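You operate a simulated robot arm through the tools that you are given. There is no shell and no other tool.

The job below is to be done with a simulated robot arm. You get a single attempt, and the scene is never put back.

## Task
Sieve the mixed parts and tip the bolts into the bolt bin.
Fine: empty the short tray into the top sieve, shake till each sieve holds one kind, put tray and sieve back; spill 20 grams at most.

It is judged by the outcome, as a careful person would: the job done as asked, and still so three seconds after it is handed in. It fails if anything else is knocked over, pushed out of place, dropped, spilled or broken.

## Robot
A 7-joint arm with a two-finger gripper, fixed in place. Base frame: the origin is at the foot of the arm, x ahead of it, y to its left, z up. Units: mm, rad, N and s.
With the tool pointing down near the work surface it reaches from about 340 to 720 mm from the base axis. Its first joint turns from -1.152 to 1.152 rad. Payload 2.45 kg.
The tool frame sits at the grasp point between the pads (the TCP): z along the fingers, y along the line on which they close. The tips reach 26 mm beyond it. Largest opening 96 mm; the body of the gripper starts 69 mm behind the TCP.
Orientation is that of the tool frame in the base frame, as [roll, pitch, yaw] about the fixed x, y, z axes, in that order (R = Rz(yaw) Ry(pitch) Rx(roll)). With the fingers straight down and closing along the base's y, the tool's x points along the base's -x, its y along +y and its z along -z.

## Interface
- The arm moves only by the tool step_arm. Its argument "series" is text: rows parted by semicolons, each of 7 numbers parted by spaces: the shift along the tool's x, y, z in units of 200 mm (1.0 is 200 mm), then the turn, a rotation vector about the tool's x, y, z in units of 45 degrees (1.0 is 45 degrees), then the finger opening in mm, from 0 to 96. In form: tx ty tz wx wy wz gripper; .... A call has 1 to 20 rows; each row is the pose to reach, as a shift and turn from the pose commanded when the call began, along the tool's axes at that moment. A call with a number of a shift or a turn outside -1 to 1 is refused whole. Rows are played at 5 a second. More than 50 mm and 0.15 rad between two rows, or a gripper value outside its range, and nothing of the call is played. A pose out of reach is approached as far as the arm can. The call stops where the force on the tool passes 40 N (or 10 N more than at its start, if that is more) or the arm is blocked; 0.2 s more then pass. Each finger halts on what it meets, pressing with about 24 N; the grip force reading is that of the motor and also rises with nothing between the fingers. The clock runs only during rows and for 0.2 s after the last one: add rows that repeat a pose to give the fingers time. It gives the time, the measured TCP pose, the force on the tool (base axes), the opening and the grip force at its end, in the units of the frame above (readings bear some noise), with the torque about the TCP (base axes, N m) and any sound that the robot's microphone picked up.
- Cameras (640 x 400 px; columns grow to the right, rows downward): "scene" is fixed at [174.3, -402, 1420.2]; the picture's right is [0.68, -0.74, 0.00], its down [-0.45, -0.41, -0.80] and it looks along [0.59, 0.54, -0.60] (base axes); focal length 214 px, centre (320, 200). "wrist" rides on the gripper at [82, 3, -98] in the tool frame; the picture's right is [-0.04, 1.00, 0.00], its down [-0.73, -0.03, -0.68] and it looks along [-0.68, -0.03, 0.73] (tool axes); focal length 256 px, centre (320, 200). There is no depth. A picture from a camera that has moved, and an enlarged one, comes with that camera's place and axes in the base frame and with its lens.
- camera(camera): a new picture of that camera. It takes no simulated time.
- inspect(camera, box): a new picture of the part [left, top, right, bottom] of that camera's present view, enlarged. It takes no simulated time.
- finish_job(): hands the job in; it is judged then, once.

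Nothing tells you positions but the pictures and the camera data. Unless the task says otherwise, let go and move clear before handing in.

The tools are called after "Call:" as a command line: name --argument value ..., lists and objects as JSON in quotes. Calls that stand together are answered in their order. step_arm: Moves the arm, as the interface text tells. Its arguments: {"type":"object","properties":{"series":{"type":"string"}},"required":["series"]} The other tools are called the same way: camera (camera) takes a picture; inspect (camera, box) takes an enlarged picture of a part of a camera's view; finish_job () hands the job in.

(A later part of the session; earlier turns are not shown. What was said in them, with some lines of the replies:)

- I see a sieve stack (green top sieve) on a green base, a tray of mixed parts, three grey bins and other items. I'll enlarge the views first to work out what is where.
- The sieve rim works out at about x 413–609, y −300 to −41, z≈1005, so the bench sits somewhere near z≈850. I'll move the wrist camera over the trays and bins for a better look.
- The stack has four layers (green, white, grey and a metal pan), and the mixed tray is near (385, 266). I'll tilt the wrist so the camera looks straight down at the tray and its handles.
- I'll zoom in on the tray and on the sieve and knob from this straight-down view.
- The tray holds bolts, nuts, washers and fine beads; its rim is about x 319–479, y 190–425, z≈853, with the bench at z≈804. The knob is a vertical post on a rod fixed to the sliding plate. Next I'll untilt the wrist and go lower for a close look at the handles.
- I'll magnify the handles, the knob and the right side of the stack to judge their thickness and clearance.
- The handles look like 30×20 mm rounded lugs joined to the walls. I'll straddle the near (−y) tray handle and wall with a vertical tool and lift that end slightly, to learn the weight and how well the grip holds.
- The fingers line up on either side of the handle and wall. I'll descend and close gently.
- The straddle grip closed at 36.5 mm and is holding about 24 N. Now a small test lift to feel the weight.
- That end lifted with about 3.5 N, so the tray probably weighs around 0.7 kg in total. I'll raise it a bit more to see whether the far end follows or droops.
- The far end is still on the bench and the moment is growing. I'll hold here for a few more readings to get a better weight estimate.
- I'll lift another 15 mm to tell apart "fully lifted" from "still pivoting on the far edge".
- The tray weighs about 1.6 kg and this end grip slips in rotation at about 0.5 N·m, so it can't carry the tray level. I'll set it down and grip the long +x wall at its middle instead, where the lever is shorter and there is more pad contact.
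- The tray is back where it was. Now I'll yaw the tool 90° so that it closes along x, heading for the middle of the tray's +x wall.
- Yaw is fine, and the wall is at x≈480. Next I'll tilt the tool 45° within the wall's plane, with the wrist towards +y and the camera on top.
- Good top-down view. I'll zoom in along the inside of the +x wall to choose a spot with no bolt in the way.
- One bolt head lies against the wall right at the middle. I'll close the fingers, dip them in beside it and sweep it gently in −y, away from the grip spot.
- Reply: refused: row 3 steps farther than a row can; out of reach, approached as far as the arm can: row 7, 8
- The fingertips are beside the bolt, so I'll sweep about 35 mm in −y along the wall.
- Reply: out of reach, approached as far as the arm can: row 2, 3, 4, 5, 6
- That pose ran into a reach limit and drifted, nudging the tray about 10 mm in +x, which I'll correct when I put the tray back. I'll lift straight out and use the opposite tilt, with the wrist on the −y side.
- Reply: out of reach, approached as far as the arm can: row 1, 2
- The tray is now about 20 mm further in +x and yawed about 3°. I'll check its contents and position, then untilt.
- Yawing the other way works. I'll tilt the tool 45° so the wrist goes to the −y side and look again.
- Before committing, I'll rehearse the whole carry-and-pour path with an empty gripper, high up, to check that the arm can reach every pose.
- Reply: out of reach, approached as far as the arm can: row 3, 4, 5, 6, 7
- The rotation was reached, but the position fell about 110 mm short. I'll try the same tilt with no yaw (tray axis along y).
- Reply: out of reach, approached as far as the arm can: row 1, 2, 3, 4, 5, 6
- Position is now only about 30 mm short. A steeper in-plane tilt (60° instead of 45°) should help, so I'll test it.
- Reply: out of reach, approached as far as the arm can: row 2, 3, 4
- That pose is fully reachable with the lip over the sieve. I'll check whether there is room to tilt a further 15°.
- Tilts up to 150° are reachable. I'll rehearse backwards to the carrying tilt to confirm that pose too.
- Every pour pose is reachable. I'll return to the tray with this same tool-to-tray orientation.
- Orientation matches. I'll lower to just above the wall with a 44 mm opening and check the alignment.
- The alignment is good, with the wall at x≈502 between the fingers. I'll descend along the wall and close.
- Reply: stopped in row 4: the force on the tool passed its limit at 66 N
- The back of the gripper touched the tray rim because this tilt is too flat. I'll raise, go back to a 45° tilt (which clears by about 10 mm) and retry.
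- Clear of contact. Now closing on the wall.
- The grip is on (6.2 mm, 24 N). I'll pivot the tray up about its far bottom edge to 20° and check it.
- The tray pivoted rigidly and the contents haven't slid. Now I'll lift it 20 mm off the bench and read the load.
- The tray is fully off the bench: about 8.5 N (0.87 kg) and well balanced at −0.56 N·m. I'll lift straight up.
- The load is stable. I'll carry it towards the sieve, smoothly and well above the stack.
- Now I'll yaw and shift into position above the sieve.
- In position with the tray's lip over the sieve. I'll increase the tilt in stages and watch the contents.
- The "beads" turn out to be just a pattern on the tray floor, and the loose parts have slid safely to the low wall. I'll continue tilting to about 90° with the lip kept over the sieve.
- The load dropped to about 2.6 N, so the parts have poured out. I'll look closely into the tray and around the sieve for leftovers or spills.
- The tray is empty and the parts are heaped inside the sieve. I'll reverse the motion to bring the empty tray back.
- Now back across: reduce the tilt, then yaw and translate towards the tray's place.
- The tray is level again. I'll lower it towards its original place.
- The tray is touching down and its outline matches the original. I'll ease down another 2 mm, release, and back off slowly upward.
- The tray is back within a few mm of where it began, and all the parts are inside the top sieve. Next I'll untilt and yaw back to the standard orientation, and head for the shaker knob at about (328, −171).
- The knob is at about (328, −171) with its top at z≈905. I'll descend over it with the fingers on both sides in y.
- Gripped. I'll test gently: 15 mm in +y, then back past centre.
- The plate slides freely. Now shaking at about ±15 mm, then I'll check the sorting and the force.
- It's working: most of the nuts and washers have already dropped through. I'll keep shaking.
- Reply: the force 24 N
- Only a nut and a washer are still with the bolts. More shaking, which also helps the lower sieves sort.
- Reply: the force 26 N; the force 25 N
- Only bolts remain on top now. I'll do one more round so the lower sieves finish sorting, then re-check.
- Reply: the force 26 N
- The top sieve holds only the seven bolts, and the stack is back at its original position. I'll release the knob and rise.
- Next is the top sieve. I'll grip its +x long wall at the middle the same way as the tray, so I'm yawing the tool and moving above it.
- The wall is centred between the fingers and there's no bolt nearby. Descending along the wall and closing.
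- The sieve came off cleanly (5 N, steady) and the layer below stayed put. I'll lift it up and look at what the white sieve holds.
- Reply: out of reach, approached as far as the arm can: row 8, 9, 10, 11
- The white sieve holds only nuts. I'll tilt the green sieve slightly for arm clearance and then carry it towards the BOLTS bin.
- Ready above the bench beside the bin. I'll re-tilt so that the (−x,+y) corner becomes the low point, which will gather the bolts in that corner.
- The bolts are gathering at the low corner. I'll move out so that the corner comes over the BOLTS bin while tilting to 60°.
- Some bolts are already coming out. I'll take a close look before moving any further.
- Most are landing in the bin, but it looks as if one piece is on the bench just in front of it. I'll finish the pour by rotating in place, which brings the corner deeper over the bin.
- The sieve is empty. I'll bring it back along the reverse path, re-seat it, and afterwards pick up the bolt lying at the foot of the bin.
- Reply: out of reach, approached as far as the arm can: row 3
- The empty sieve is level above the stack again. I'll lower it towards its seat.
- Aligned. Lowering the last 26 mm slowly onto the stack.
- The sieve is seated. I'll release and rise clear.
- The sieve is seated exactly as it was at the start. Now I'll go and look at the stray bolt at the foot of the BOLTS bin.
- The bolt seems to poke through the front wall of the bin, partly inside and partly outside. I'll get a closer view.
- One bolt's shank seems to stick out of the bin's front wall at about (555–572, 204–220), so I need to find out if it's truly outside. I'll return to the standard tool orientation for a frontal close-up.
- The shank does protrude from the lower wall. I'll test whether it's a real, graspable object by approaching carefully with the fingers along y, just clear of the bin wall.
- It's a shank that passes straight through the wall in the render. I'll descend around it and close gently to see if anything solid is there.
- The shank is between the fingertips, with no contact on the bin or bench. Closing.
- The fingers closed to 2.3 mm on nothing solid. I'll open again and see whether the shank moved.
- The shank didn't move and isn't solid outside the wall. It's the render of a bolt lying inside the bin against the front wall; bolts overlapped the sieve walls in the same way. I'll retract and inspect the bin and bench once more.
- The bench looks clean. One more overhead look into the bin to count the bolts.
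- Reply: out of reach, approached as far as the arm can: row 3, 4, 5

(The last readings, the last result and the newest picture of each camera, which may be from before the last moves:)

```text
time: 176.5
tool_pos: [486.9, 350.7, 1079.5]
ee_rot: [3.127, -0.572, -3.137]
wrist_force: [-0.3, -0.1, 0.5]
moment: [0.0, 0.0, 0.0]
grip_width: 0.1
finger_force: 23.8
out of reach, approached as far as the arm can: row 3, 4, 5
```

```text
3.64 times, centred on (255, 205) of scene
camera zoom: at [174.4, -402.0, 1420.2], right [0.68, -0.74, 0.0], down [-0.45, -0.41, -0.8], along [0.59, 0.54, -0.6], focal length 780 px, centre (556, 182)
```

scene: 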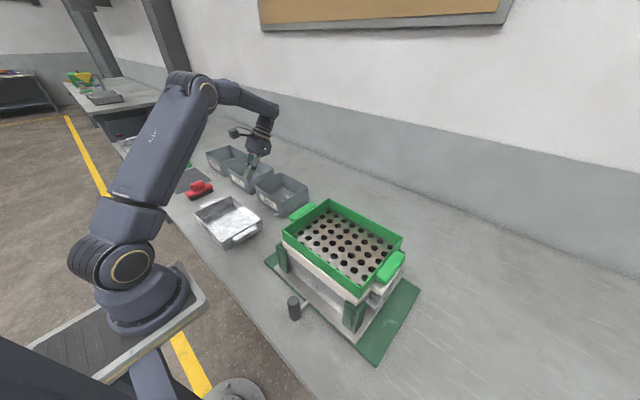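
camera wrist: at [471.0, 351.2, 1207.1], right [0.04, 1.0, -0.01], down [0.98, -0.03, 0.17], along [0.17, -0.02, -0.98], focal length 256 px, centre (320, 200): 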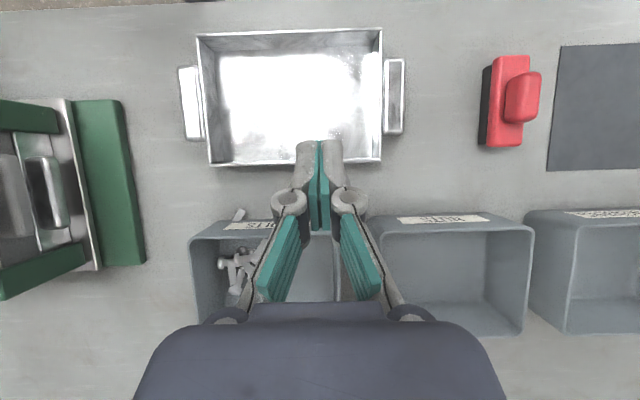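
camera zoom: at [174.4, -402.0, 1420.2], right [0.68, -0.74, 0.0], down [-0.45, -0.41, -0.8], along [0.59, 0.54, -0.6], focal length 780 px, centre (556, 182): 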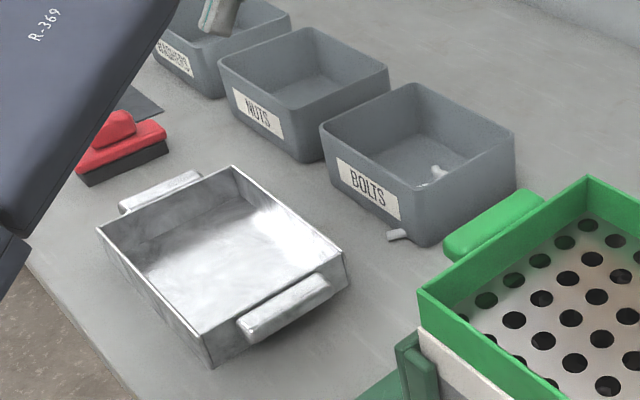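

The bolts lie as a pile inside the BOLTS bin, the bench is clean, and the tray, top sieve and shaker are all back in place. I'll raise the arm well clear and hand in.

Call:
step_arm --series "0.05 0 -0.1 0 -0.15 0 40; 0.1 0 -0.2 0 -0.3 0 40; 0.15 0 -0.3 0 -0.45 0 40; 0.2 0 -0.4 0 -0.6 0 40; 0.2 0 -0.5 0 -0.73 0 40; 0.2 0 -0.5 0 -0.73 0 40"

Call:
camera --camera "scene"

```text
time: 177.9
tool_pos: [508.0, 351.4, 1186.4]
ee_rot: [3.132, 0.002, -3.141]
wrist_force: [0.5, 1.2, 0.3]
moment: [-0.02, 0.04, 0.01]
grip_width: 40.0
finger_force: 0.1
```

```text
taken
```

scene: 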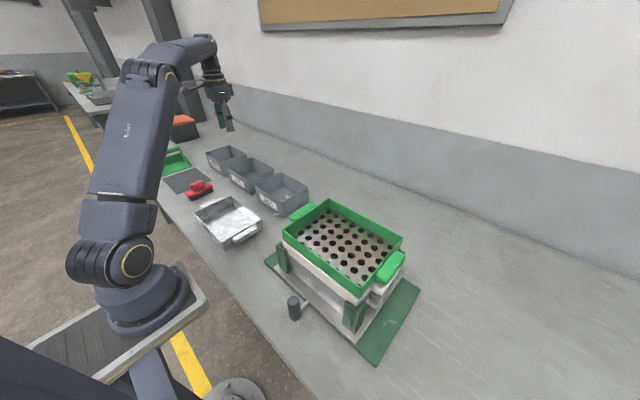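

The arm is clear, the gripper is empty, and the tray, sieve, shaker and bins are all in place. Handing in.

Call:
finish_job

```text
The job is handed in.
```

I handed the job in: the mixed parts are sieved and the bolts are in the BOLTS bin. Two points could still count against it (below), and no result came back when I handed in.

**What was done**
- **Pour:** the short tray was emptied into the top sieve, with no parts left in the tray and none seen on the bench.
- **Sieving:** after shaking, the top sieve held only the seven bolts. When I lifted it off, the second sieve showed only nuts.
- **Bolts:** they were tipped from the top sieve into the BOLTS bin, and the sieve came back empty.
- **Put back:** the top sieve is seated where it was. The tray is within about 4 mm of its original spot; I had knocked it about 20 mm earlier and put it back.

**What I couldn't confirm**
- **One bolt at the bin wall:** its shank shows through the front of the BOLTS bin. Closing the gripper on it met nothing solid, so I took it as a bolt lying inside. If it is really outside, it weighs roughly 25 g, over the 20 g limit.
- **Third sieve and bottom pan:** I never saw inside them, so I'm assuming the washers sorted properly.
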